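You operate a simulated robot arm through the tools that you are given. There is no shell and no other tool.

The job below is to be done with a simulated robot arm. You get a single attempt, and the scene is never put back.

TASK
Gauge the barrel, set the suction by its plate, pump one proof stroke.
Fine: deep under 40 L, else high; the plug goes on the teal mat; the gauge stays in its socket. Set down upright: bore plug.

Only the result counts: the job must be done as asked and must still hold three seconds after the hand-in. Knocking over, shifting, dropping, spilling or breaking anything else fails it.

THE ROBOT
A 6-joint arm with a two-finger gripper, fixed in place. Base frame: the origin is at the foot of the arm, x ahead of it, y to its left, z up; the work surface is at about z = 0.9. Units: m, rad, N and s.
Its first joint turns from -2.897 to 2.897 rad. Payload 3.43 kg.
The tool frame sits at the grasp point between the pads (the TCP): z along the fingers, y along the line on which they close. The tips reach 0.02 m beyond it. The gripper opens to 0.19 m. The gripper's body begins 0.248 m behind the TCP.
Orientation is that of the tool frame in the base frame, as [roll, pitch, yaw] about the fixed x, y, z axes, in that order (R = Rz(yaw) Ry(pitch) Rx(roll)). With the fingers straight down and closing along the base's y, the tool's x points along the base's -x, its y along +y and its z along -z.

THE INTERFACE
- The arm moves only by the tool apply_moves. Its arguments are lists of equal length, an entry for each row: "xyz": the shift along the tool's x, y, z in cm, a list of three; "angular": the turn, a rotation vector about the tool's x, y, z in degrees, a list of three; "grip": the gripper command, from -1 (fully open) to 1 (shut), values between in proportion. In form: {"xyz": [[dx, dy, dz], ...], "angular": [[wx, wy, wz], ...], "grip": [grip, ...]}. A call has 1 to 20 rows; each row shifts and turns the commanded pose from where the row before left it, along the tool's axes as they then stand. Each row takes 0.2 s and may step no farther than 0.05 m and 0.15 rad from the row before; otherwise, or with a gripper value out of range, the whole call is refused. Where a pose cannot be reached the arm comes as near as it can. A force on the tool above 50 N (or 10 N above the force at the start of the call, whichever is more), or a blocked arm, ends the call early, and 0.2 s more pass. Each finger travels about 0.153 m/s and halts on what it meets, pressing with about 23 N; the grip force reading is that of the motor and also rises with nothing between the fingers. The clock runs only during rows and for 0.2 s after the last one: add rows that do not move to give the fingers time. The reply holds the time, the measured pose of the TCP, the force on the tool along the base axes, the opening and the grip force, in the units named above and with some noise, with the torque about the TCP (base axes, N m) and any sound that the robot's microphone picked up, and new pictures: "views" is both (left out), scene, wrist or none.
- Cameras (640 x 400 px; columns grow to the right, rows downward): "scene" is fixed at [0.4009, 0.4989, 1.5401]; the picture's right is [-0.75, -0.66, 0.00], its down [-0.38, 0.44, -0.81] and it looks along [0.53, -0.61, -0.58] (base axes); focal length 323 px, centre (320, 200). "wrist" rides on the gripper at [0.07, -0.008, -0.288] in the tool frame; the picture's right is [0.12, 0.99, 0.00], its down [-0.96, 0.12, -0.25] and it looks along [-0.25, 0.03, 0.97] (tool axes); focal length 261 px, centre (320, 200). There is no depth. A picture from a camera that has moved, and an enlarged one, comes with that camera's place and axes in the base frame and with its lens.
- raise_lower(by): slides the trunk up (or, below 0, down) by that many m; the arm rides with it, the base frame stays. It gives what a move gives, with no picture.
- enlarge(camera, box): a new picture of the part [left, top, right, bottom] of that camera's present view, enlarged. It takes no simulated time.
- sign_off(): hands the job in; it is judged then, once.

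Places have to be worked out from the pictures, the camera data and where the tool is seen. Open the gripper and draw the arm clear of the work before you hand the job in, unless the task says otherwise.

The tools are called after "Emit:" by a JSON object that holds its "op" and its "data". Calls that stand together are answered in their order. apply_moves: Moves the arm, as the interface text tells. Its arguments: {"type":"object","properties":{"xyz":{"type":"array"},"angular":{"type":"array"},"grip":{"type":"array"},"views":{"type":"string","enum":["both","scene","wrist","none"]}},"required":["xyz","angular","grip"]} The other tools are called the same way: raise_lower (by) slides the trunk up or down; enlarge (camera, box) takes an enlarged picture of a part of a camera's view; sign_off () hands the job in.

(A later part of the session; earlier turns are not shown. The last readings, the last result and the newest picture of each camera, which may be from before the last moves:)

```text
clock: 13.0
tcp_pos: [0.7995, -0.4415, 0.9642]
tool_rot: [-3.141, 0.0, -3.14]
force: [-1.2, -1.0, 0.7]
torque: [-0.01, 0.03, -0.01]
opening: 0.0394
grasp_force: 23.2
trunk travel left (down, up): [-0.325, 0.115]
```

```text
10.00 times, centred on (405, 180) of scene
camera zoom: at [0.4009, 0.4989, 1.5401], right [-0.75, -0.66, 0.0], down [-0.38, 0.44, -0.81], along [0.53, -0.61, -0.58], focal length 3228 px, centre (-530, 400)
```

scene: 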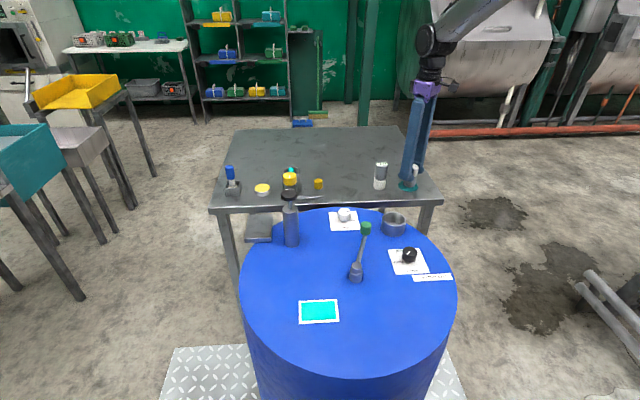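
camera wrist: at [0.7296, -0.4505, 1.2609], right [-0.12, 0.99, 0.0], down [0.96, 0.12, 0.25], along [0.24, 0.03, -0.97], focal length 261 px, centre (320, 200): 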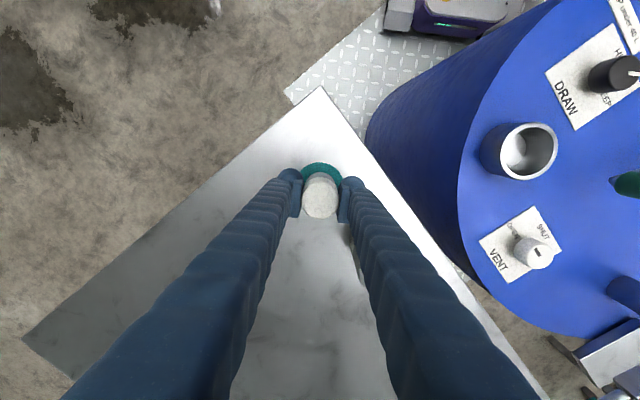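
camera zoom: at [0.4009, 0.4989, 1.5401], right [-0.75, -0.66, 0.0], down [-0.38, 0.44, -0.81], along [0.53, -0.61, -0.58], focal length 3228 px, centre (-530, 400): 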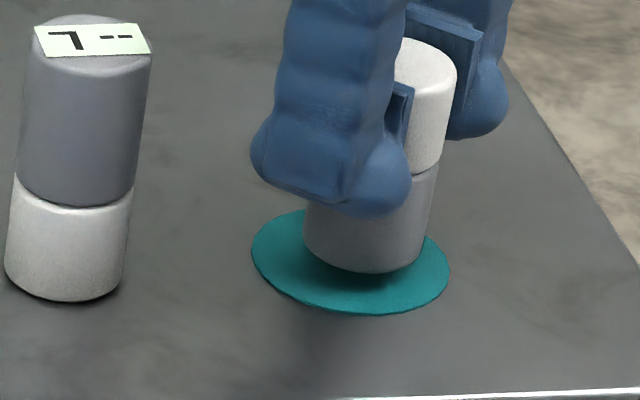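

There's no contact yet, with the force near zero. I'll continue down in small steps.

Emit:
{"op": "apply_moves", "data": {"xyz": [[0, 0, 0.2], [0, 0, 0.2], [0, 0, 0]], "angular": [[0, 0, 0], [0, 0, 0], [0, 0, 0]], "grip": [1, 1, 1], "views": "scene"}}

Emit:
{"op": "enlarge", "data": {"camera": "scene", "box": [380, 160, 430, 200]}}

```text
clock: 13.8
tcp_pos: [0.8007, -0.4424, 0.9604]
tool_rot: [-3.141, -0.002, -3.141]
force: [0.2, -0.8, -1.3]
torque: [-0.04, -0.01, -0.01]
opening: 0.0393
grasp_force: 23.0
trunk travel left (down, up): [-0.325, 0.115]
```

scene: 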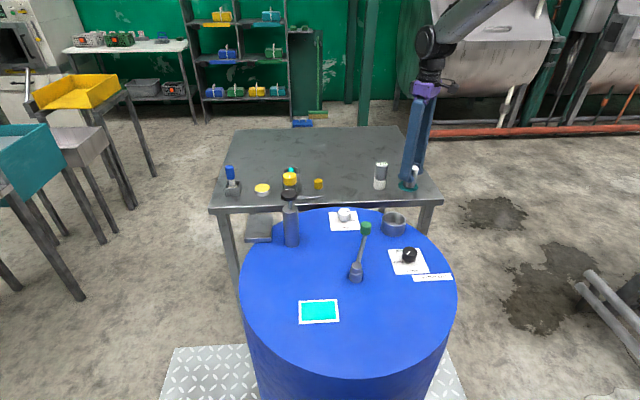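

```text
10.00 times, centred on (405, 180) of scene
camera zoom: at [0.4009, 0.4989, 1.5401], right [-0.75, -0.66, 0.0], down [-0.38, 0.44, -0.81], along [0.53, -0.61, -0.58], focal length 3228 px, centre (-530, 400)
```

zoom: 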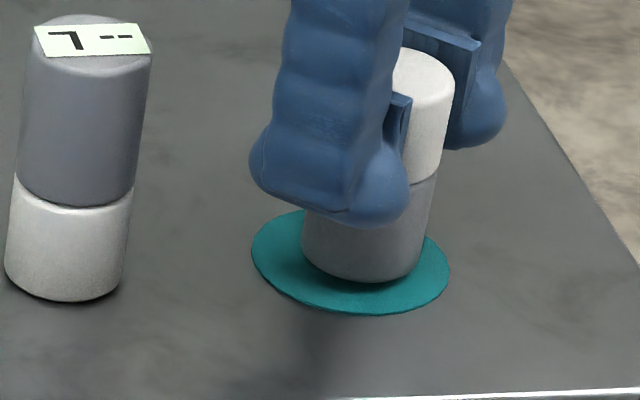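

Close, but still no touch force. I'll go down another few millimetres in fine steps.

Emit:
{"op": "apply_moves", "data": {"xyz": [[0, 0, 0.15], [0, 0, 0.15], [0, 0, 0]], "angular": [[0, 0, 0], [0, 0, 0], [0, 0, 0]], "grip": [1, 1, 1], "views": "none"}}

Emit:
{"op": "enlarge", "data": {"camera": "scene", "box": [380, 160, 430, 200]}}

```text
clock: 14.6
tcp_pos: [0.7997, -0.4415, 0.9571]
tool_rot: [3.142, -0.001, 3.141]
force: [0.1, -0.7, 0.8]
torque: [0.01, -0.02, -0.04]
opening: 0.0394
grasp_force: 22.5
trunk travel left (down, up): [-0.325, 0.115]
```

```text
10.00 times, centred on (405, 180) of scene
camera zoom: at [0.4009, 0.4989, 1.5401], right [-0.75, -0.66, 0.0], down [-0.38, 0.44, -0.81], along [0.53, -0.61, -0.58], focal length 3228 px, centre (-530, 400)
```

zoom: 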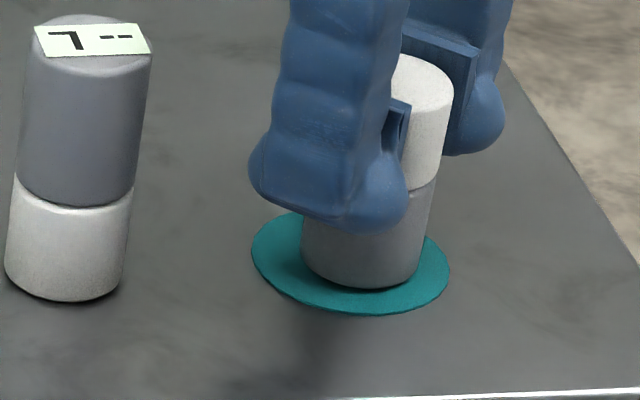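

Emit:
{"op": "apply_moves", "data": {"xyz": [[0, 0, 0.15], [0, 0, 0.15], [0, 0, 0]], "angular": [[0, 0, 0], [0, 0, 0], [0, 0, 0]], "grip": [1, 1, 1], "views": "none"}}

Emit:
{"op": "enlarge", "data": {"camera": "scene", "box": [380, 160, 430, 200]}}

```text
clock: 15.4
tcp_pos: [0.8, -0.441, 0.9552]
tool_rot: [-3.141, -0.001, -3.141]
force: [0.8, 0.2, 3.4]
torque: [-0.08, 0.06, 0.01]
opening: 0.0393
grasp_force: 22.9
trunk travel left (down, up): [-0.325, 0.115]
```

```text
10.00 times, centred on (405, 180) of scene
camera zoom: at [0.4009, 0.4989, 1.5401], right [-0.75, -0.66, 0.0], down [-0.38, 0.44, -0.81], along [0.53, -0.61, -0.58], focal length 3228 px, centre (-530, 400)
```

zoom: 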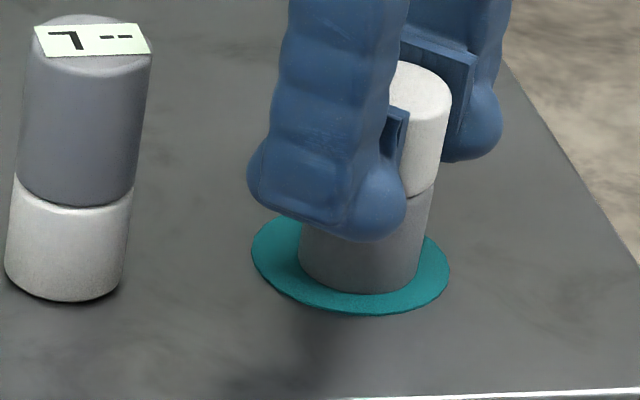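

The force rose to 3.4 N, so the plug has touched the mat. I'll open the fingers and rise straight up.

Emit:
{"op": "apply_moves", "data": {"xyz": [[0, 0, 0], [0, 0, 0], [0, 0, 0], [0, 0, -2], [0, 0, -4], [0, 0, -4], [0, 0, -4], [0, 0, 0]], "angular": [[0, 0, 0], [0, 0, 0], [0, 0, 0], [0, 0, 0], [0, 0, 0], [0, 0, 0], [0, 0, 0], [0, 0, 0]], "grip": [0.4, 0.2, 0.1, 0.1, 0.1, 0.1, 0.1, 0.1]}}

Emit:
{"op": "enlarge", "data": {"camera": "scene", "box": [360, 150, 440, 210]}}

Emit:
{"op": "enlarge", "data": {"camera": "wrist", "box": [240, 120, 440, 270]}}

```text
clock: 17.2
tcp_pos: [0.8009, -0.4414, 1.095]
tool_rot: [3.141, -0.001, -3.141]
force: [-0.1, 0.0, -0.4]
torque: [-0.03, 0.02, -0.01]
opening: 0.0856
grasp_force: 0.0
trunk travel left (down, up): [-0.325, 0.115]
camera wrist: at [0.7306, -0.4505, 1.3838], right [-0.12, 0.99, 0.0], down [0.96, 0.12, 0.25], along [0.24, 0.03, -0.97], focal length 261 px, centre (320, 200)
```

scene: 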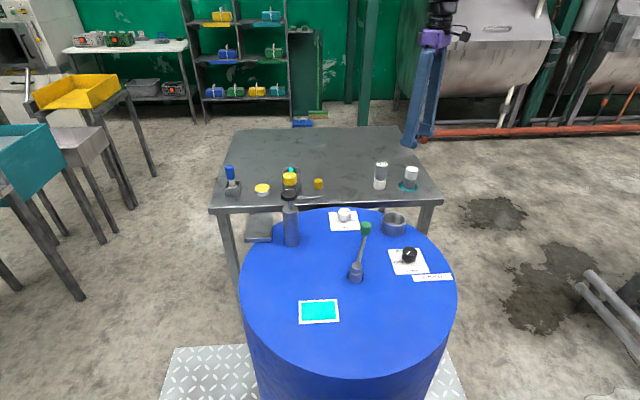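
wrist: 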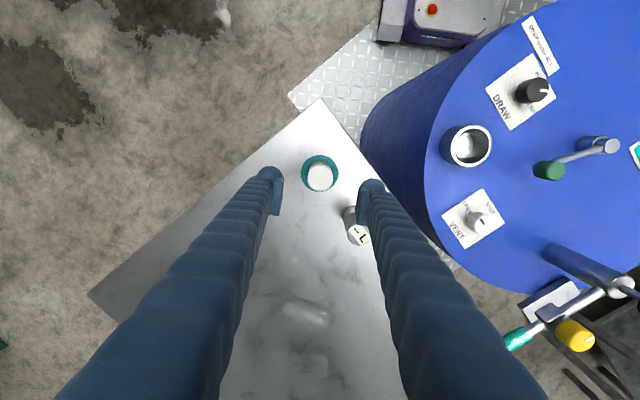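

```text
6.67 times, centred on (400, 180) of scene
camera zoom: at [0.4009, 0.4989, 1.5401], right [-0.75, -0.66, 0.0], down [-0.38, 0.44, -0.81], along [0.53, -0.61, -0.58], focal length 2152 px, centre (-213, 333)
```

zoom: 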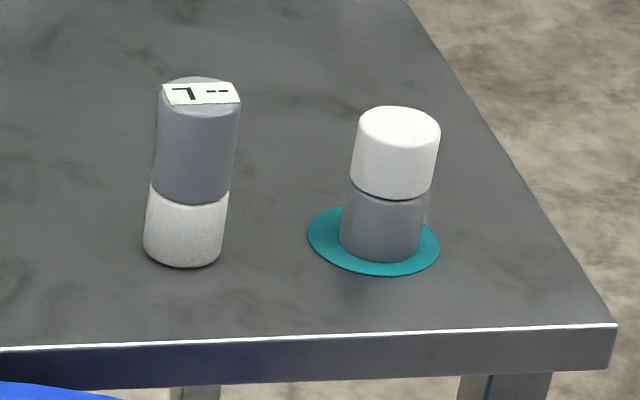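

```text
2.67 times, centred on (340, 195) of wrist
camera zoom: at [0.7306, -0.4505, 1.3838], right [-0.12, 0.99, 0.0], down [0.96, 0.12, 0.25], along [0.24, 0.03, -0.97], focal length 695 px, centre (267, 213)
```

zoom: 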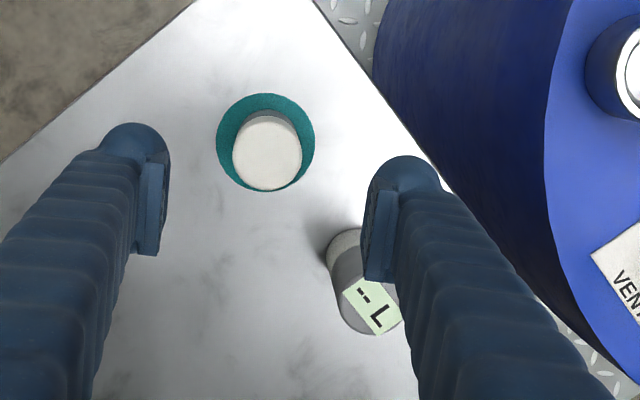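

The plug stands upright on the mat. The gauge sits near (0.878, -0.370) and is about 0.095 tall, so I'll move above it and check.

Emit:
{"op": "apply_moves", "data": {"xyz": [[-2.57, 2.37, 0], [-2.57, 2.37, 0], [-2.57, 2.37, 0], [0, 0, 0]], "angular": [[0, 0, 0], [0, 0, 0], [0, 0, 0], [0, 0, 0]], "grip": [0, 0, 0, 0]}}

Emit:
{"op": "enlarge", "data": {"camera": "wrist", "box": [240, 120, 400, 240]}}

Emit:
{"op": "enlarge", "data": {"camera": "scene", "box": [350, 140, 430, 200]}}

```text
clock: 18.2
tcp_pos: [0.8766, -0.3706, 1.0952]
tool_rot: [3.14, 0.001, 3.141]
force: [0.6, 0.7, 1.0]
torque: [-0.07, -0.03, -0.03]
opening: 0.0952
grasp_force: 0.1
trunk travel left (down, up): [-0.325, 0.115]
camera wrist: at [0.8058, -0.3786, 1.3836], right [-0.12, 0.99, 0.0], down [0.96, 0.12, 0.25], along [0.25, 0.03, -0.97], focal length 261 px, centre (320, 200)
```

scene: 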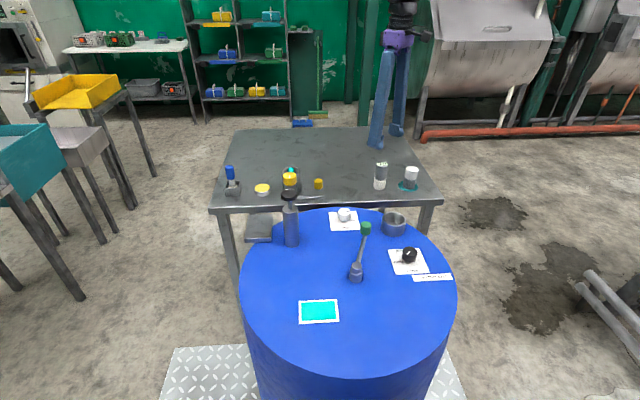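
wrist: 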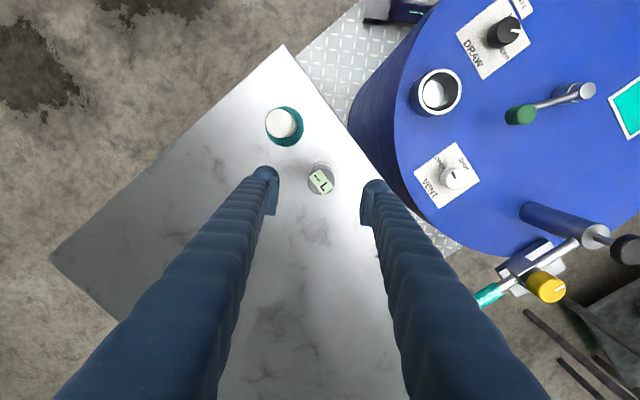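

```text
3.33 times, centred on (320, 180) of wrist
camera zoom: at [0.8058, -0.3786, 1.3836], right [-0.12, 0.99, 0.0], down [0.96, 0.12, 0.25], along [0.25, 0.03, -0.97], focal length 869 px, centre (320, 267)
```

zoom: 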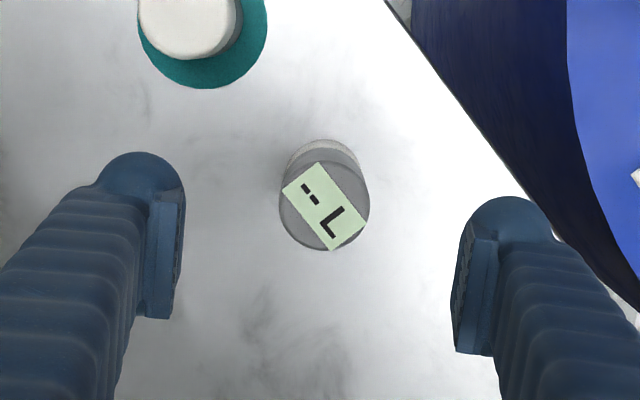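

```text
6.67 times, centred on (390, 170) of scene
camera zoom: at [0.4009, 0.4989, 1.5401], right [-0.75, -0.66, 0.0], down [-0.38, 0.44, -0.81], along [0.53, -0.61, -0.58], focal length 2152 px, centre (-147, 400)
```

zoom: 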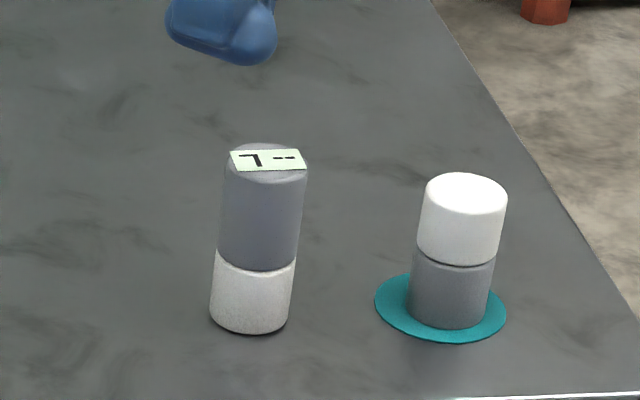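

The gauge is within about 2 mm of the finger axis. I'll descend so the tips sit about 5 cm up its body, which will keep them clear of the socket rim later, and then grip.

Emit:
{"op": "apply_moves", "data": {"xyz": [[-0.1, 0.2, 3.2], [0, 0, 3.2], [0, 0, 3.2], [0, 0, 2.9], [0, 0, 0], [0, 0, 0], [0, 0, 0], [0, 0, 0]], "angular": [[0, 0, 0], [0, 0, 0], [0, 0, 0], [0, 0, 0], [0, 0, 0], [0, 0, 0], [0, 0, 0], [0, 0, 0]], "grip": [0, 0, 0, 0, 0, 1, 1, 1]}}

Emit:
{"op": "enlarge", "data": {"camera": "scene", "box": [350, 140, 430, 200]}}

Emit:
{"op": "enlarge", "data": {"camera": "wrist", "box": [240, 120, 400, 240]}}

```text
clock: 20.0
tcp_pos: [0.8785, -0.3683, 0.9694]
tool_rot: [-3.141, 0.001, -3.141]
force: [-1.1, -0.6, 2.4]
torque: [-0.13, 0.0, -0.03]
opening: 0.0395
grasp_force: 23.2
trunk travel left (down, up): [-0.325, 0.115]
camera wrist: at [0.8077, -0.3772, 1.2577], right [-0.12, 0.99, 0.0], down [0.96, 0.12, 0.25], along [0.24, 0.03, -0.97], focal length 261 px, centre (320, 200)
```

scene: 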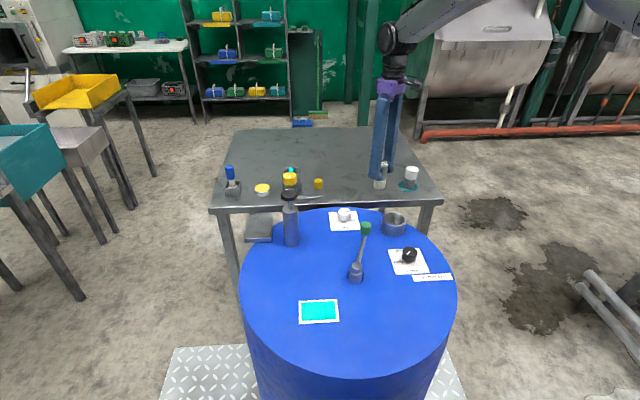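
wrist: 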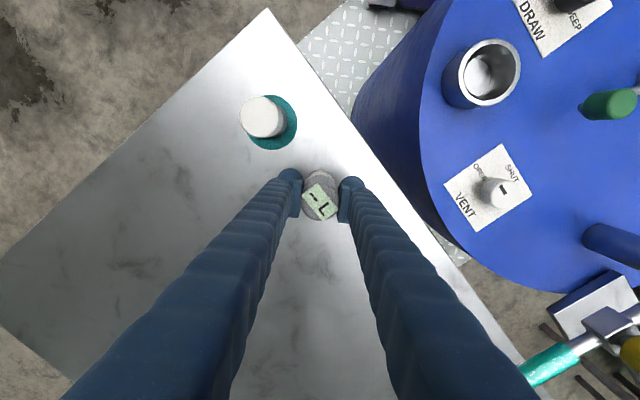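

```text
6.67 times, centred on (390, 170) of scene
camera zoom: at [0.4009, 0.4989, 1.5401], right [-0.75, -0.66, 0.0], down [-0.38, 0.44, -0.81], along [0.53, -0.61, -0.58], focal length 2152 px, centre (-147, 400)
```

zoom: 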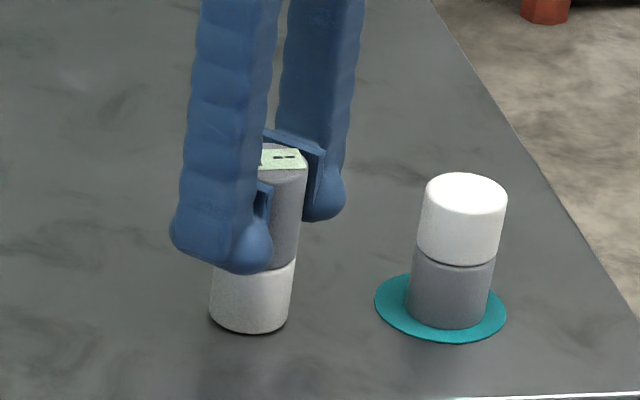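

```text
3.33 times, centred on (320, 180) of wrist
camera zoom: at [0.8077, -0.3772, 1.2577], right [-0.12, 0.99, 0.0], down [0.96, 0.12, 0.25], along [0.24, 0.03, -0.97], focal length 869 px, centre (320, 267)
```

zoom: 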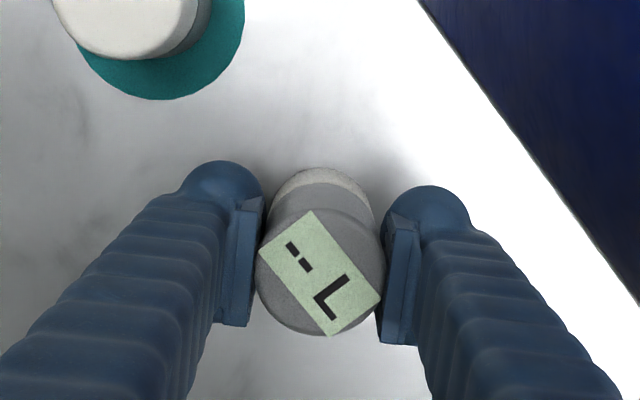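

The gauge is gripped at a 0.0395 opening and 23 N. I'll lift it and carry it over the socket at (0.7228, -0.1975), keeping its base well above everything.

Emit:
{"op": "apply_moves", "data": {"xyz": [[0, 0, -1.5], [0, 0, -3], [0, 0, -3.5], [0, 0, -3.5], [2.6, 2.85, 0], [2.6, 2.85, 0], [2.6, 2.85, 0], [2.6, 2.85, 0], [2.6, 2.85, 0], [2.6, 2.85, 0], [0, 0, 0]], "angular": [[0, 0, 0], [0, 0, 0], [0, 0, 0], [0, 0, 0], [0, 0, 0], [0, 0, 0], [0, 0, 0], [0, 0, 0], [0, 0, 0], [0, 0, 0], [0, 0, 0]], "grip": [1, 1, 1, 1, 1, 1, 1, 1, 1, 1, 1]}}

Emit:
{"op": "enlarge", "data": {"camera": "wrist", "box": [240, 120, 400, 240]}}

Emit:
{"op": "enlarge", "data": {"camera": "scene", "box": [350, 150, 450, 250]}}

```text
clock: 22.4
tcp_pos: [0.7258, -0.1969, 1.0839]
tool_rot: [-3.141, -0.003, -3.141]
force: [-0.3, 0.3, -1.5]
torque: [-0.03, 0.03, -0.03]
opening: 0.0395
grasp_force: 22.5
trunk travel left (down, up): [-0.325, 0.115]
camera wrist: at [0.6533, -0.2059, 1.3721], right [-0.12, 0.99, 0.0], down [0.96, 0.12, 0.25], along [0.24, 0.03, -0.97], focal length 261 px, centre (320, 200)
```

scene: 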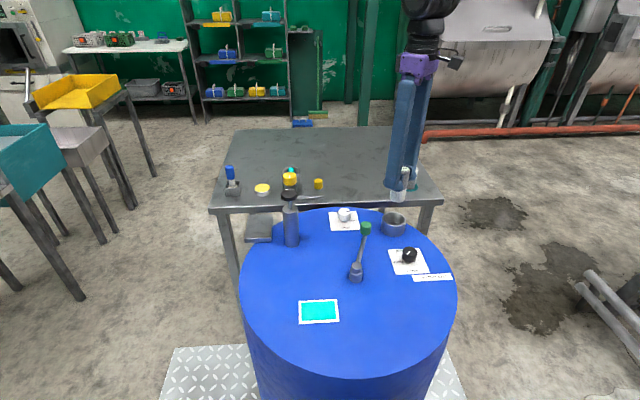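
wrist: 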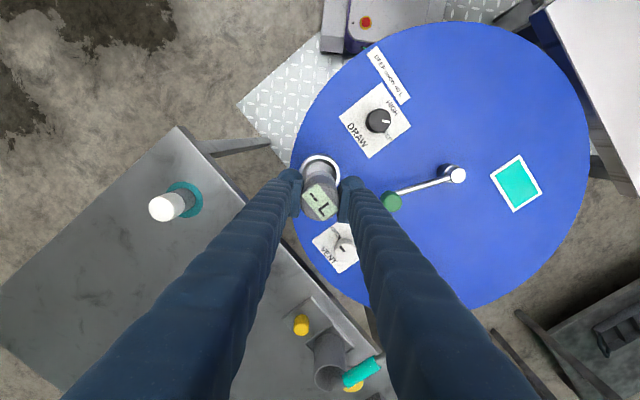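

```text
3.33 times, centred on (320, 180) of wrist
camera zoom: at [0.6533, -0.2059, 1.3721], right [-0.12, 0.99, 0.0], down [0.96, 0.12, 0.25], along [0.24, 0.03, -0.97], focal length 869 px, centre (320, 267)
```

zoom: 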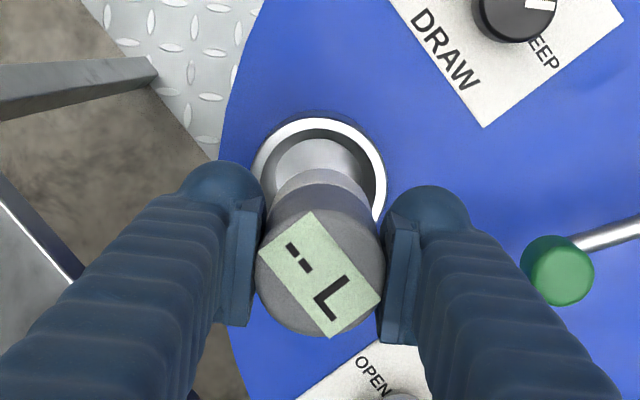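

```text
4.00 times, centred on (400, 200) of scene
camera zoom: at [0.4009, 0.4989, 1.5401], right [-0.75, -0.66, 0.0], down [-0.38, 0.44, -0.81], along [0.53, -0.61, -0.58], focal length 1291 px, centre (0, 200)
```

zoom: 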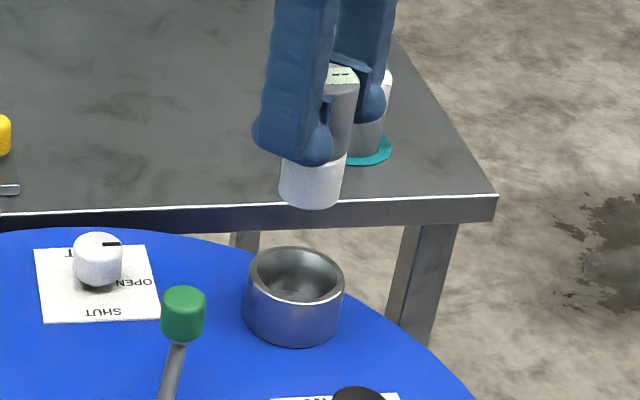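

The gauge hangs over the socket. I'll shift 1–2 mm and lower, expecting it to bottom at about TCP z 0.98.

Emit:
{"op": "apply_moves", "data": {"xyz": [[0.15, -0.05, 3], [0, 0, 3], [0, 0, 2], [0, 0, 1.4], [0, 0, 0]], "angular": [[0, 0, 0], [0, 0, 0], [0, 0, 0], [0, 0, 0], [0, 0, 0]], "grip": [1, 1, 1, 1, 1]}}

Emit:
{"op": "enlarge", "data": {"camera": "wrist", "box": [240, 120, 400, 240]}}

Emit:
{"op": "enlarge", "data": {"camera": "scene", "box": [360, 180, 430, 240]}}

```text
clock: 23.6
tcp_pos: [0.7217, -0.198, 0.9912]
tool_rot: [-3.141, -0.003, -3.141]
force: [0.1, -0.1, -0.9]
torque: [0.02, 0.01, -0.01]
opening: 0.0393
grasp_force: 23.6
trunk travel left (down, up): [-0.325, 0.115]
camera wrist: at [0.6505, -0.2067, 1.2793], right [-0.12, 0.99, 0.0], down [0.96, 0.12, 0.25], along [0.24, 0.03, -0.97], focal length 261 px, centre (320, 200)
```

scene: 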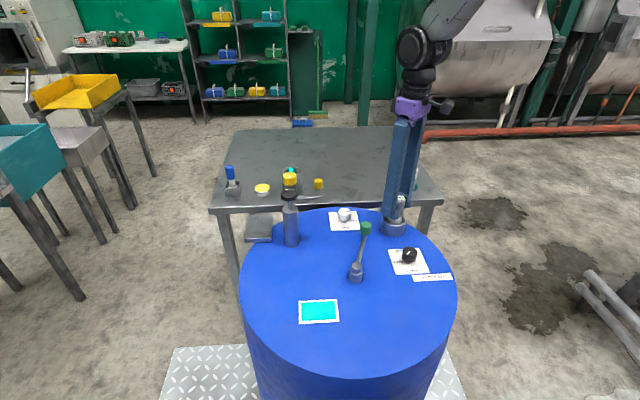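
wrist: 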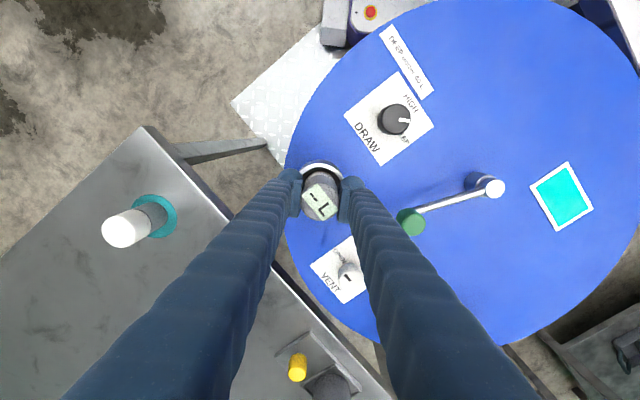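

```text
3.33 times, centred on (320, 180) of wrist
camera zoom: at [0.6505, -0.2067, 1.2793], right [-0.12, 0.99, 0.0], down [0.96, 0.12, 0.25], along [0.24, 0.03, -0.97], focal length 869 px, centre (320, 267)
```

zoom: 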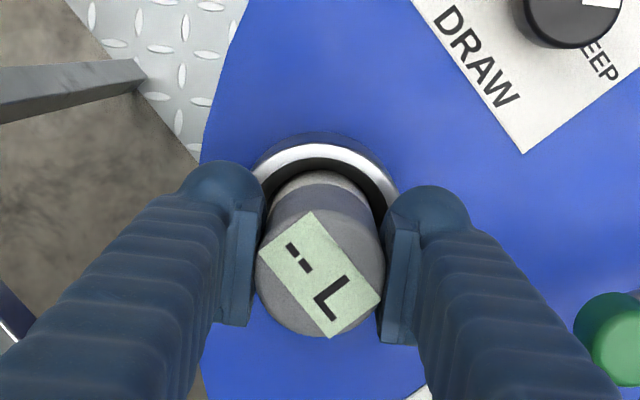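

```text
6.67 times, centred on (395, 210) of scene
camera zoom: at [0.4009, 0.4989, 1.5401], right [-0.75, -0.66, 0.0], down [-0.38, 0.44, -0.81], along [0.53, -0.61, -0.58], focal length 2152 px, centre (-180, 133)
```

zoom: 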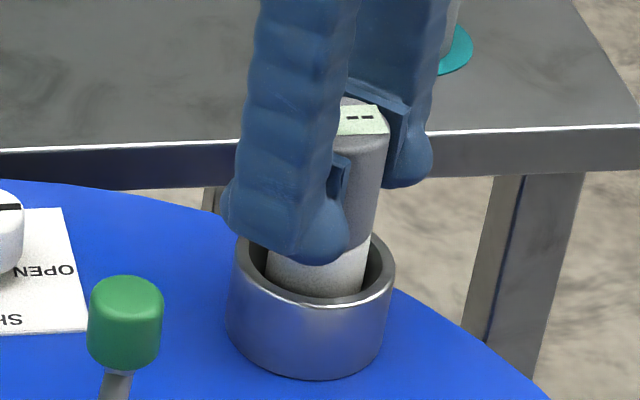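

The gauge is in the socket with no contact yet. I'll step down gently to the floor.

Emit:
{"op": "apply_moves", "data": {"xyz": [[0, 0, 0.3], [0, 0, 0.3], [0, 0, 0.2], [0, 0, 0]], "angular": [[0, 0, 0], [0, 0, 0], [0, 0, 0], [0, 0, 0]], "grip": [1, 1, 1, 1], "views": "none"}}

```text
clock: 24.6
tcp_pos: [0.7202, -0.1968, 0.9832]
tool_rot: [-3.141, -0.002, 3.141]
force: [0.5, -0.3, -1.4]
torque: [-0.01, -0.01, -0.01]
opening: 0.0393
grasp_force: 23.2
trunk travel left (down, up): [-0.325, 0.115]
```

Emit:
{"op": "apply_moves", "data": {"xyz": [[0, 0, 0.2], [0, 0, 0.2], [0, 0, 0]], "angular": [[0, 0, 0], [0, 0, 0], [0, 0, 0]], "grip": [1, 1, 1], "views": "none"}}

Emit:
{"op": "enlarge", "data": {"camera": "wrist", "box": [280, 150, 360, 220]}}

```text
clock: 25.4
tcp_pos: [0.721, -0.1982, 0.9776]
tool_rot: [3.142, 0.001, 3.14]
force: [-0.4, 0.2, -0.5]
torque: [-0.01, -0.05, -0.01]
opening: 0.0397
grasp_force: 22.9
trunk travel left (down, up): [-0.325, 0.115]
```

```text
5.71 times, centred on (320, 185) of wrist
camera zoom: at [0.6504, -0.2067, 1.2668], right [-0.12, 0.99, 0.0], down [0.96, 0.12, 0.25], along [0.24, 0.03, -0.97], focal length 1489 px, centre (320, 286)
```

zoom: 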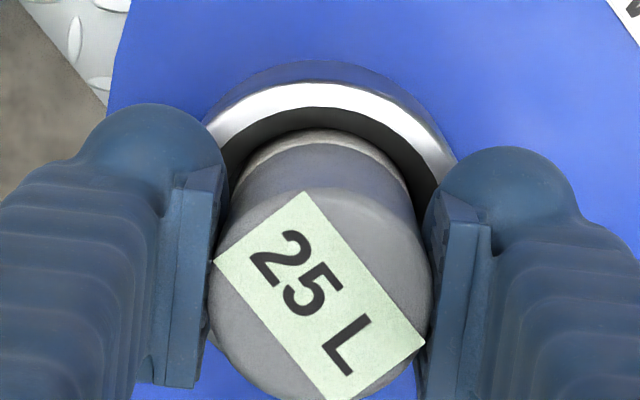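

The display now reads 25 L, which is under 40 and means DEEP. The gauge hasn't touched bottom yet, so I'll keep lowering gently until it seats.

Emit:
{"op": "apply_moves", "data": {"xyz": [[0, 0, 0.2], [0, 0, 0.2], [0, 0, 0]], "angular": [[0, 0, 0], [0, 0, 0], [0, 0, 0]], "grip": [1, 1, 1], "views": "none"}}

Emit:
{"op": "enlarge", "data": {"camera": "scene", "box": [360, 180, 430, 240]}}

```text
clock: 26.2
tcp_pos: [0.7218, -0.1976, 0.9765]
tool_rot: [-3.14, 0.003, -3.141]
force: [0.2, 1.1, 17.6]
torque: [0.05, -0.07, 0.01]
opening: 0.0392
grasp_force: 23.1
trunk travel left (down, up): [-0.325, 0.115]
```

```text
6.67 times, centred on (395, 210) of scene
camera zoom: at [0.4009, 0.4989, 1.5401], right [-0.75, -0.66, 0.0], down [-0.38, 0.44, -0.81], along [0.53, -0.61, -0.58], focal length 2152 px, centre (-180, 133)
```

zoom: 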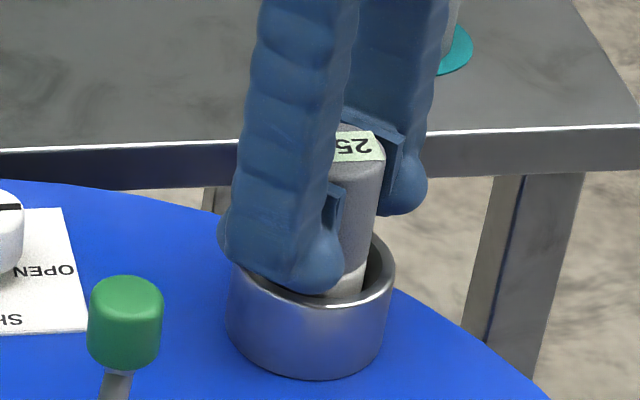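

17.6 N says the gauge is seated. I'll ease off 2 mm, open the fingers modestly and rise to read the display again.

Emit:
{"op": "apply_moves", "data": {"xyz": [[0, 0, -0.2], [0, 0, 0], [0, 0, 0], [0, 0, 0], [0, 0, -2], [0, 0, -4], [0, 0, -4], [0, 0, 0]], "angular": [[0, 0, 0], [0, 0, 0], [0, 0, 0], [0, 0, 0], [0, 0, 0], [0, 0, 0], [0, 0, 0], [0, 0, 0]], "grip": [1, 0.5, 0.3, 0.1, 0.1, 0.1, 0.1, 0.1]}}

Emit:
{"op": "enlarge", "data": {"camera": "wrist", "box": [280, 140, 360, 220]}}

Emit:
{"op": "enlarge", "data": {"camera": "scene", "box": [350, 160, 450, 250]}}

Emit:
{"op": "enlarge", "data": {"camera": "wrist", "box": [330, 70, 430, 170]}}

```text
clock: 28.0
tcp_pos: [0.7217, -0.199, 1.0772]
tool_rot: [3.141, -0.002, -3.141]
force: [-0.2, 1.4, -0.3]
torque: [-0.05, 0.05, -0.03]
opening: 0.0854
grasp_force: 0.0
trunk travel left (down, up): [-0.325, 0.115]
camera wrist: at [0.652, -0.2074, 1.3655], right [-0.12, 0.99, 0.0], down [0.96, 0.12, 0.25], along [0.24, 0.03, -0.97], focal length 261 px, centre (320, 200)
```

scene: 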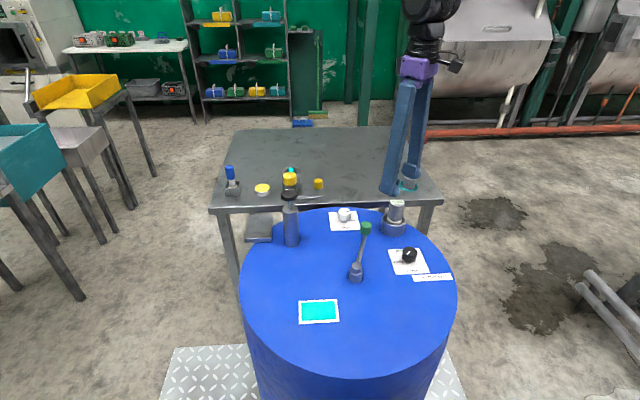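
wrist: 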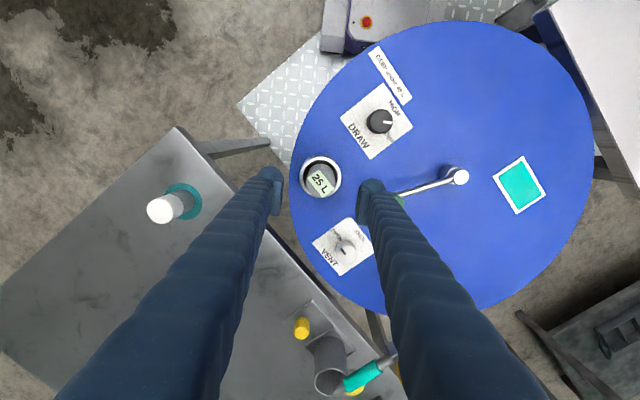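

```text
5.00 times, centred on (320, 180) of wrist
camera zoom: at [0.652, -0.2074, 1.3655], right [-0.12, 0.99, 0.0], down [0.96, 0.12, 0.25], along [0.24, 0.03, -0.97], focal length 1303 px, centre (320, 300)
```

zoom: 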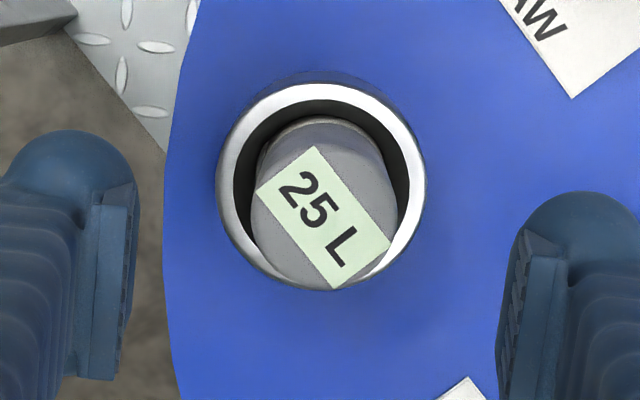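

```text
4.44 times, centred on (400, 205) of scene
camera zoom: at [0.4009, 0.4989, 1.5401], right [-0.75, -0.66, 0.0], down [-0.38, 0.44, -0.81], along [0.53, -0.61, -0.58], focal length 1434 px, centre (-36, 178)
```

zoom: 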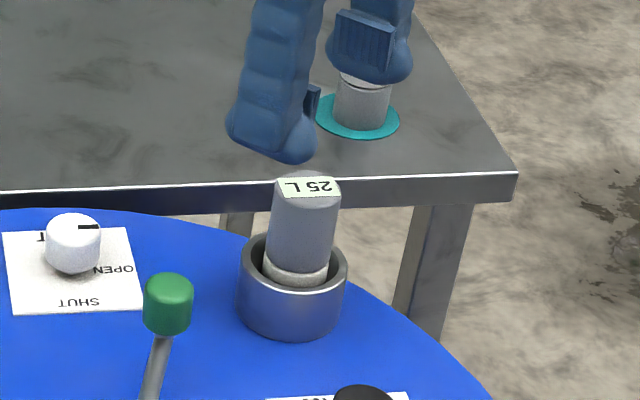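

```text
4.00 times, centred on (380, 120) of wrist
camera zoom: at [0.652, -0.2074, 1.3655], right [-0.12, 0.99, 0.0], down [0.96, 0.12, 0.25], along [0.24, 0.03, -0.97], focal length 1043 px, centre (80, 520)
```

zoom: 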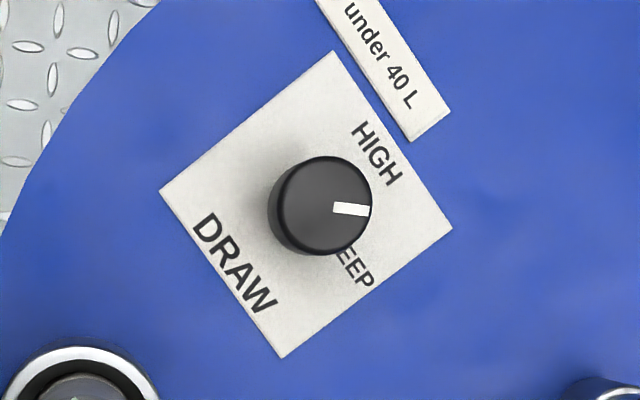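

The gauge is seated and reads 25 L, so the setting is DEEP. By the plate axes, DEEP points to base yaw 45° and the pointer is now at about 90°, so the knob needs 45° clockwise from above. I'll move over the DRAW knob near (0.622, -0.113).

Emit:
{"op": "apply_moves", "data": {"xyz": [[3.3, 2.85, 0], [3.3, 2.85, 0], [3.3, 2.85, 0], [0, 0, 2], [0, 0, 2], [0, 0, 0]], "angular": [[0, 0, 0], [0, 0, 0], [0, 0, 0], [0, 0, 0], [0, 0, 0], [0, 0, 0]], "grip": [0.1, 0.1, 0.1, 0.1, 0.1, 0.1]}}

Emit:
{"op": "enlarge", "data": {"camera": "wrist", "box": [240, 120, 400, 240]}}

Emit:
{"op": "enlarge", "data": {"camera": "scene", "box": [370, 200, 460, 280]}}

```text
clock: 29.4
tcp_pos: [0.6227, -0.1118, 1.0372]
tool_rot: [3.141, 0.001, 3.141]
force: [-0.3, -0.3, 0.3]
torque: [-0.04, 0.02, -0.01]
opening: 0.0855
grasp_force: 0.1
trunk travel left (down, up): [-0.325, 0.115]
camera wrist: at [0.5514, -0.1209, 1.3253], right [-0.12, 0.99, 0.0], down [0.96, 0.12, 0.25], along [0.25, 0.03, -0.97], focal length 261 px, centre (320, 200)
```

scene: 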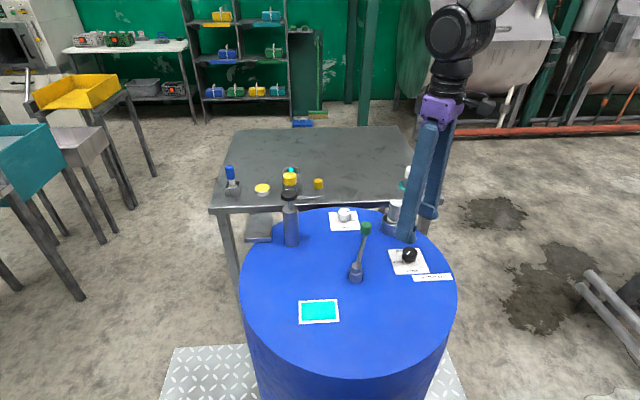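
wrist: 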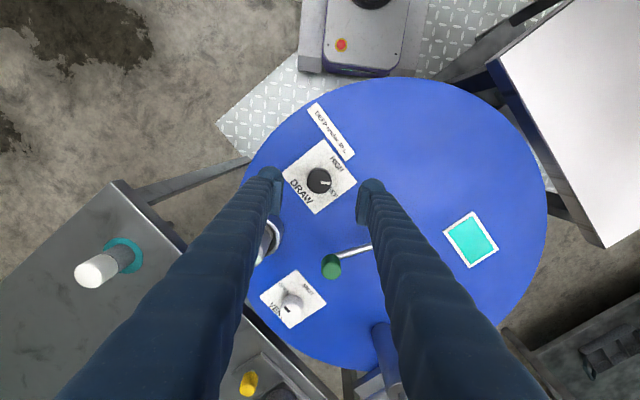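

```text
3.33 times, centred on (320, 180) of wrist
camera zoom: at [0.5514, -0.1209, 1.3253], right [-0.12, 0.99, 0.0], down [0.96, 0.12, 0.25], along [0.25, 0.03, -0.97], focal length 869 px, centre (320, 267)
```

zoom: 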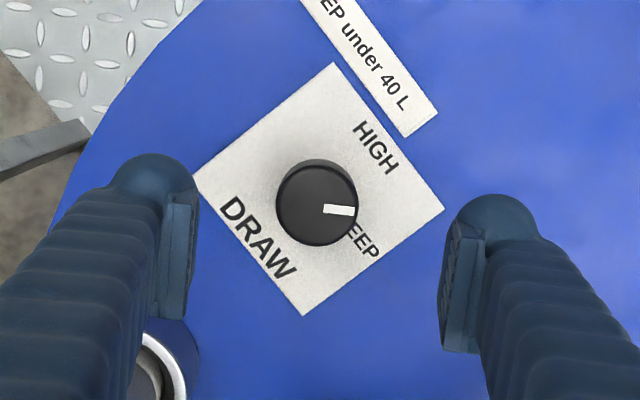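

```text
5.00 times, centred on (415, 240) of scene
camera zoom: at [0.4009, 0.4989, 1.5401], right [-0.75, -0.66, 0.0], down [-0.38, 0.44, -0.81], along [0.53, -0.61, -0.58], focal length 1614 px, centre (-155, 0)
```

zoom: 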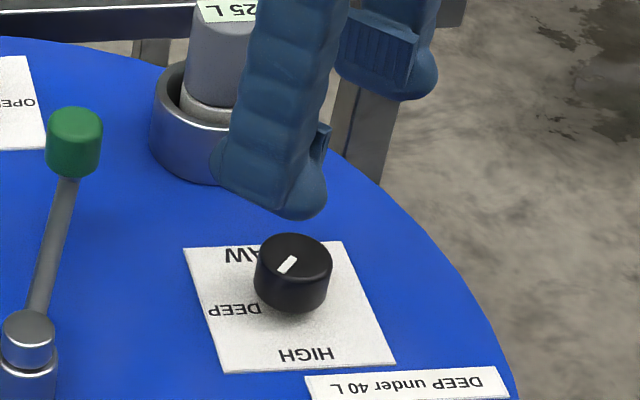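

The knob is within about 1 mm of the finger axis, with its top near z 0.935 and diameter ≈ 0.037. I'll lower around it, keeping the tips above the plate, and close.

Emit:
{"op": "apply_moves", "data": {"xyz": [[-0.1, -0.05, 3.5], [0, 0, 3.5], [0, 0, 2.4], [0, 0, 1], [0, 0, 0], [0, 0, 0], [0, 0, 0], [0, 0, 0]], "angular": [[0, 0, 0], [0, 0, 0], [0, 0, 0], [0, 0, 0], [0, 0, 0], [0, 0, 0], [0, 0, 0], [0, 0, 0]], "grip": [0.1, 0.1, 0.1, 0.1, 0.1, 1, 1, 1]}}

Emit:
{"op": "enlarge", "data": {"camera": "wrist", "box": [260, 130, 380, 230]}}

Emit:
{"op": "enlarge", "data": {"camera": "scene", "box": [370, 200, 460, 280]}}

```text
clock: 31.2
tcp_pos: [0.6239, -0.1121, 0.932]
tool_rot: [3.14, -0.001, 3.141]
force: [0.4, -6.4, -2.7]
torque: [-0.09, -0.18, 0.03]
opening: 0.0369
grasp_force: 45.1
trunk travel left (down, up): [-0.325, 0.115]
camera wrist: at [0.5529, -0.1223, 1.2211], right [-0.12, 0.99, 0.0], down [0.96, 0.12, 0.25], along [0.24, 0.03, -0.97], focal length 261 px, centre (320, 200)
```

scene: 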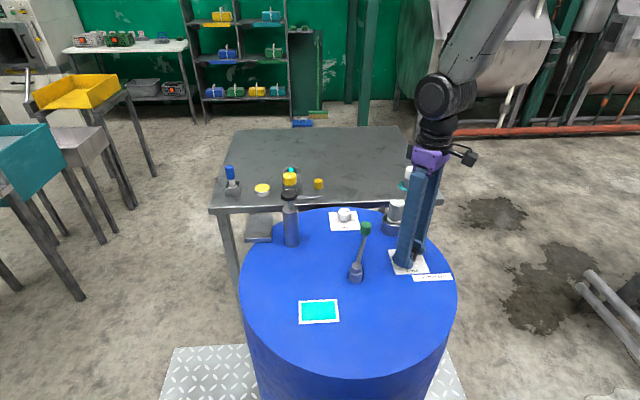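
wrist: 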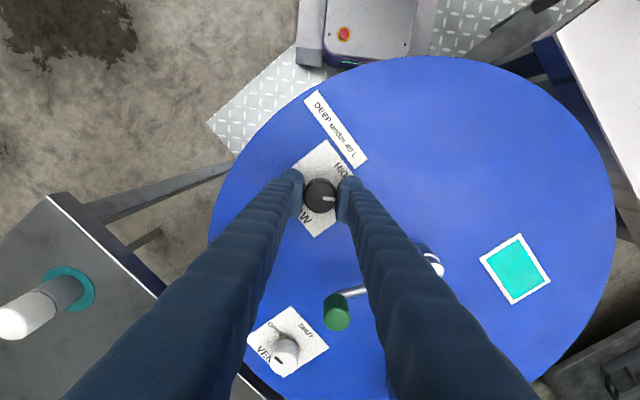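

```text
4.00 times, centred on (320, 180) of wrist
camera zoom: at [0.5529, -0.1223, 1.2211], right [-0.12, 0.99, 0.0], down [0.96, 0.12, 0.25], along [0.24, 0.03, -0.97], focal length 1043 px, centre (320, 280)
```

zoom: 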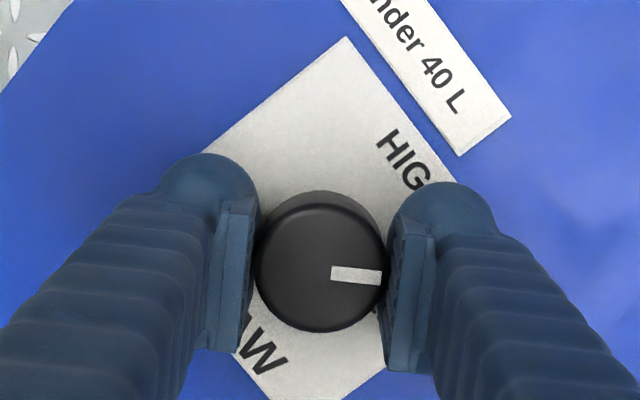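

```text
5.00 times, centred on (415, 240) of scene
camera zoom: at [0.4009, 0.4989, 1.5401], right [-0.75, -0.66, 0.0], down [-0.38, 0.44, -0.81], along [0.53, -0.61, -0.58], focal length 1614 px, centre (-155, 0)
```

zoom: 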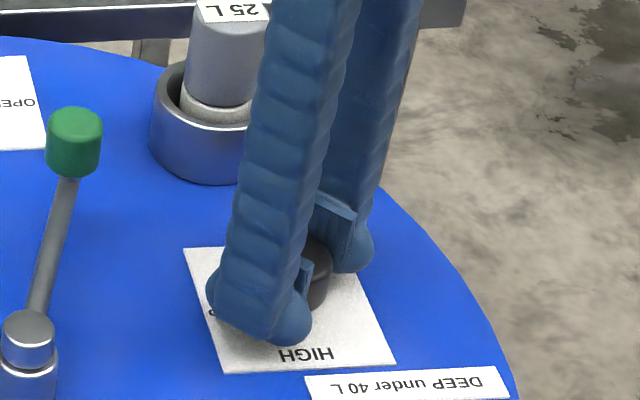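

The knob is gripped. I'll turn +22.5° about the tool's z (clockwise from above) and check that the pointer follows.

Emit:
{"op": "apply_moves", "data": {"xyz": [[0, 0, 0], [0, 0, 0], [0, 0, 0], [0, 0, 0]], "angular": [[0, 0, 7.5], [0, 0, 7.5], [0, 0, 7.5], [0, 0, 0]], "grip": [1, 1, 1, 1], "views": "wrist"}}

Emit:
{"op": "enlarge", "data": {"camera": "wrist", "box": [260, 130, 380, 230]}}

```text
clock: 32.2
tcp_pos: [0.623, -0.1144, 0.9329]
tool_rot: [3.141, 0.002, 2.745]
force: [2.9, -14.1, -5.0]
torque: [-0.17, -0.17, 0.0]
opening: 0.0368
grasp_force: 45.1
trunk travel left (down, up): [-0.325, 0.115]
camera wrist: at [0.555, -0.0952, 1.2211], right [0.27, 0.96, 0.0], down [0.93, -0.26, 0.25], along [0.24, -0.07, -0.97], focal length 261 px, centre (320, 200)
```

wrist: 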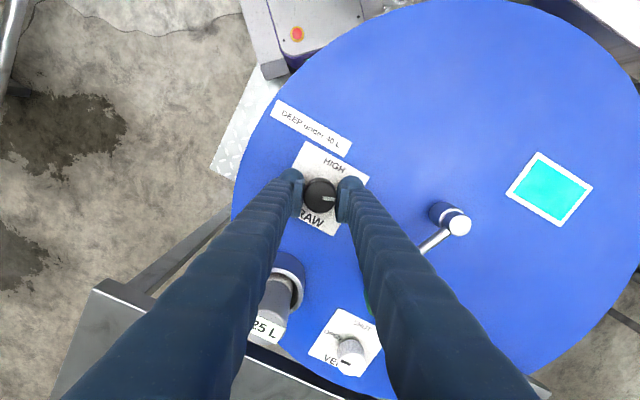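

```text
4.00 times, centred on (320, 180) of wrist
camera zoom: at [0.555, -0.0952, 1.2211], right [0.27, 0.96, 0.0], down [0.93, -0.26, 0.25], along [0.24, -0.07, -0.97], focal length 1043 px, centre (320, 280)
```

zoom: 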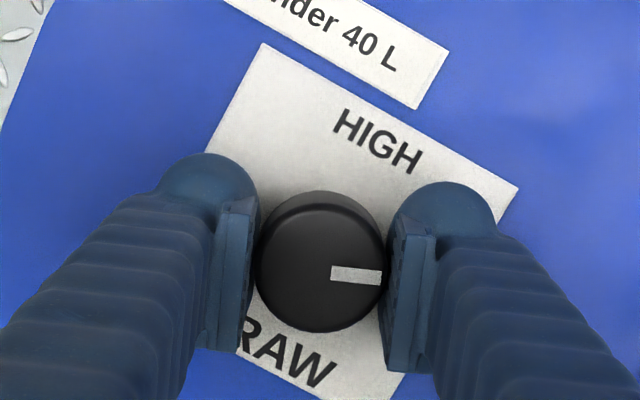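

The pointer follows the grip. I'll turn the remaining 22.5° with a 1 mm shift to relieve the side load.

Emit:
{"op": "apply_moves", "data": {"xyz": [[0, -0.1, 0], [0, 0, 0], [0, 0, 0], [0, 0, 0]], "angular": [[0, 0, 7.5], [0, 0, 7.5], [0, 0, 7.5], [0, 0, 0]], "grip": [1, 1, 1, 1], "views": "wrist"}}

Emit:
{"op": "enlarge", "data": {"camera": "wrist", "box": [260, 130, 380, 230]}}

```text
clock: 33.2
tcp_pos: [0.6225, -0.1134, 0.9317]
tool_rot: [-3.141, 0.001, 2.353]
force: [5.2, -9.5, 1.7]
torque: [-0.12, -0.05, -0.03]
opening: 0.0366
grasp_force: 44.9
trunk travel left (down, up): [-0.325, 0.115]
camera wrist: at [0.5671, -0.0709, 1.2211], right [0.62, 0.79, 0.0], down [0.76, -0.6, 0.25], along [0.19, -0.15, -0.97], focal length 261 px, centre (320, 200)
```

wrist: 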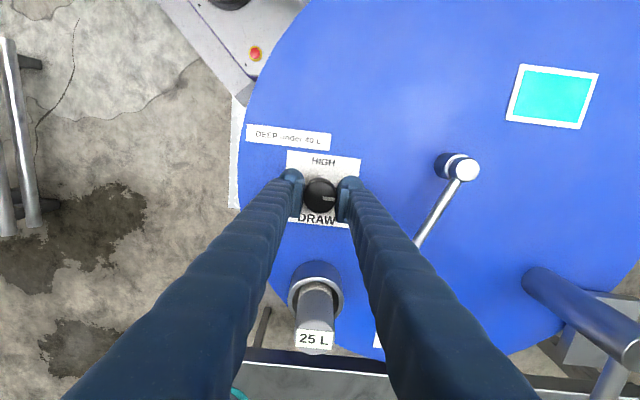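

```text
4.00 times, centred on (320, 180) of wrist
camera zoom: at [0.5671, -0.0709, 1.2211], right [0.62, 0.79, 0.0], down [0.76, -0.6, 0.25], along [0.19, -0.15, -0.97], focal length 1043 px, centre (320, 280)
```

zoom: 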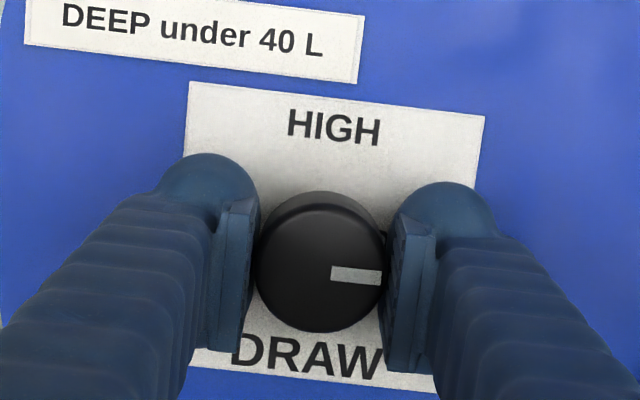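

The pointer now lines up with the plate's right-hand axis, which is DEEP. I'll release, rise and check.

Emit:
{"op": "apply_moves", "data": {"xyz": [[0, 0, 0], [0, 0, 0], [0, 0, 0], [0, 0, -2], [0, 0, -4], [0, 0, -4], [0, 0, 0]], "angular": [[0, 0, 0], [0, 0, 0], [0, 0, 0], [0, 0, 0], [0, 0, 0], [0, 0, 0], [0, 0, 0]], "grip": [0.4, 0.1, 0.1, 0.1, 0.1, 0.1, 0.1]}}

Emit:
{"op": "enlarge", "data": {"camera": "wrist", "box": [260, 120, 380, 220]}}

Emit:
{"op": "enlarge", "data": {"camera": "scene", "box": [370, 190, 460, 280]}}

```text
clock: 34.8
tcp_pos: [0.6237, -0.112, 1.0326]
tool_rot: [-3.14, -0.001, 2.355]
force: [0.1, 0.4, -0.3]
torque: [-0.03, 0.07, 0.0]
opening: 0.0856
grasp_force: 0.0
trunk travel left (down, up): [-0.325, 0.115]
camera wrist: at [0.5676, -0.0692, 1.3211], right [0.62, 0.79, 0.0], down [0.76, -0.6, 0.25], along [0.19, -0.15, -0.97], focal length 261 px, centre (320, 200)
```

scene: 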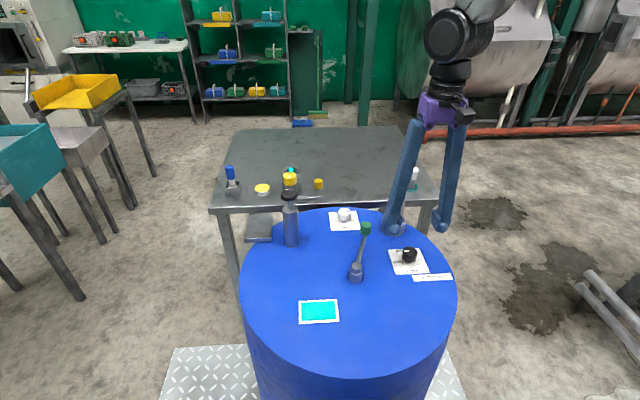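
wrist: 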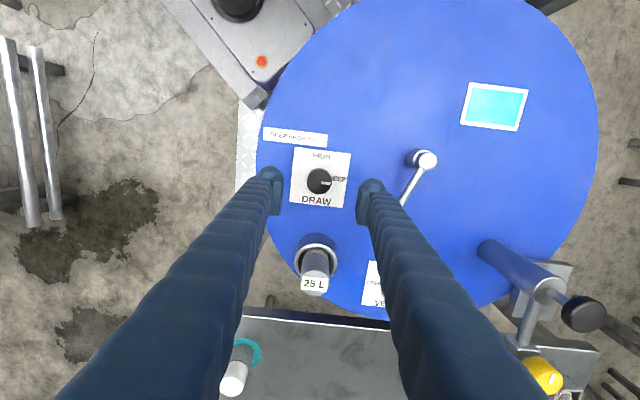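

```text
4.00 times, centred on (320, 170) of wrist
camera zoom: at [0.5676, -0.0692, 1.3211], right [0.62, 0.79, 0.0], down [0.76, -0.6, 0.25], along [0.19, -0.15, -0.97], focal length 1043 px, centre (320, 320)
```

zoom: 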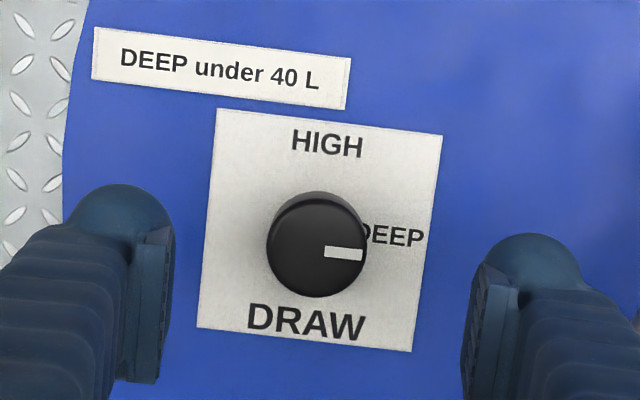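

```text
4.44 times, centred on (415, 235) of scene
camera zoom: at [0.4009, 0.4989, 1.5401], right [-0.75, -0.66, 0.0], down [-0.38, 0.44, -0.81], along [0.53, -0.61, -0.58], focal length 1434 px, centre (-102, 44)
```

zoom: 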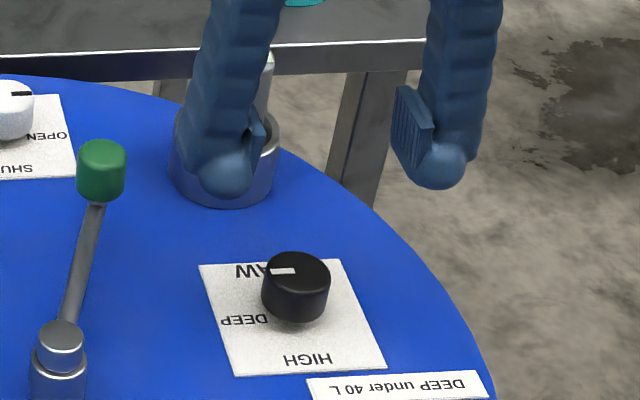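

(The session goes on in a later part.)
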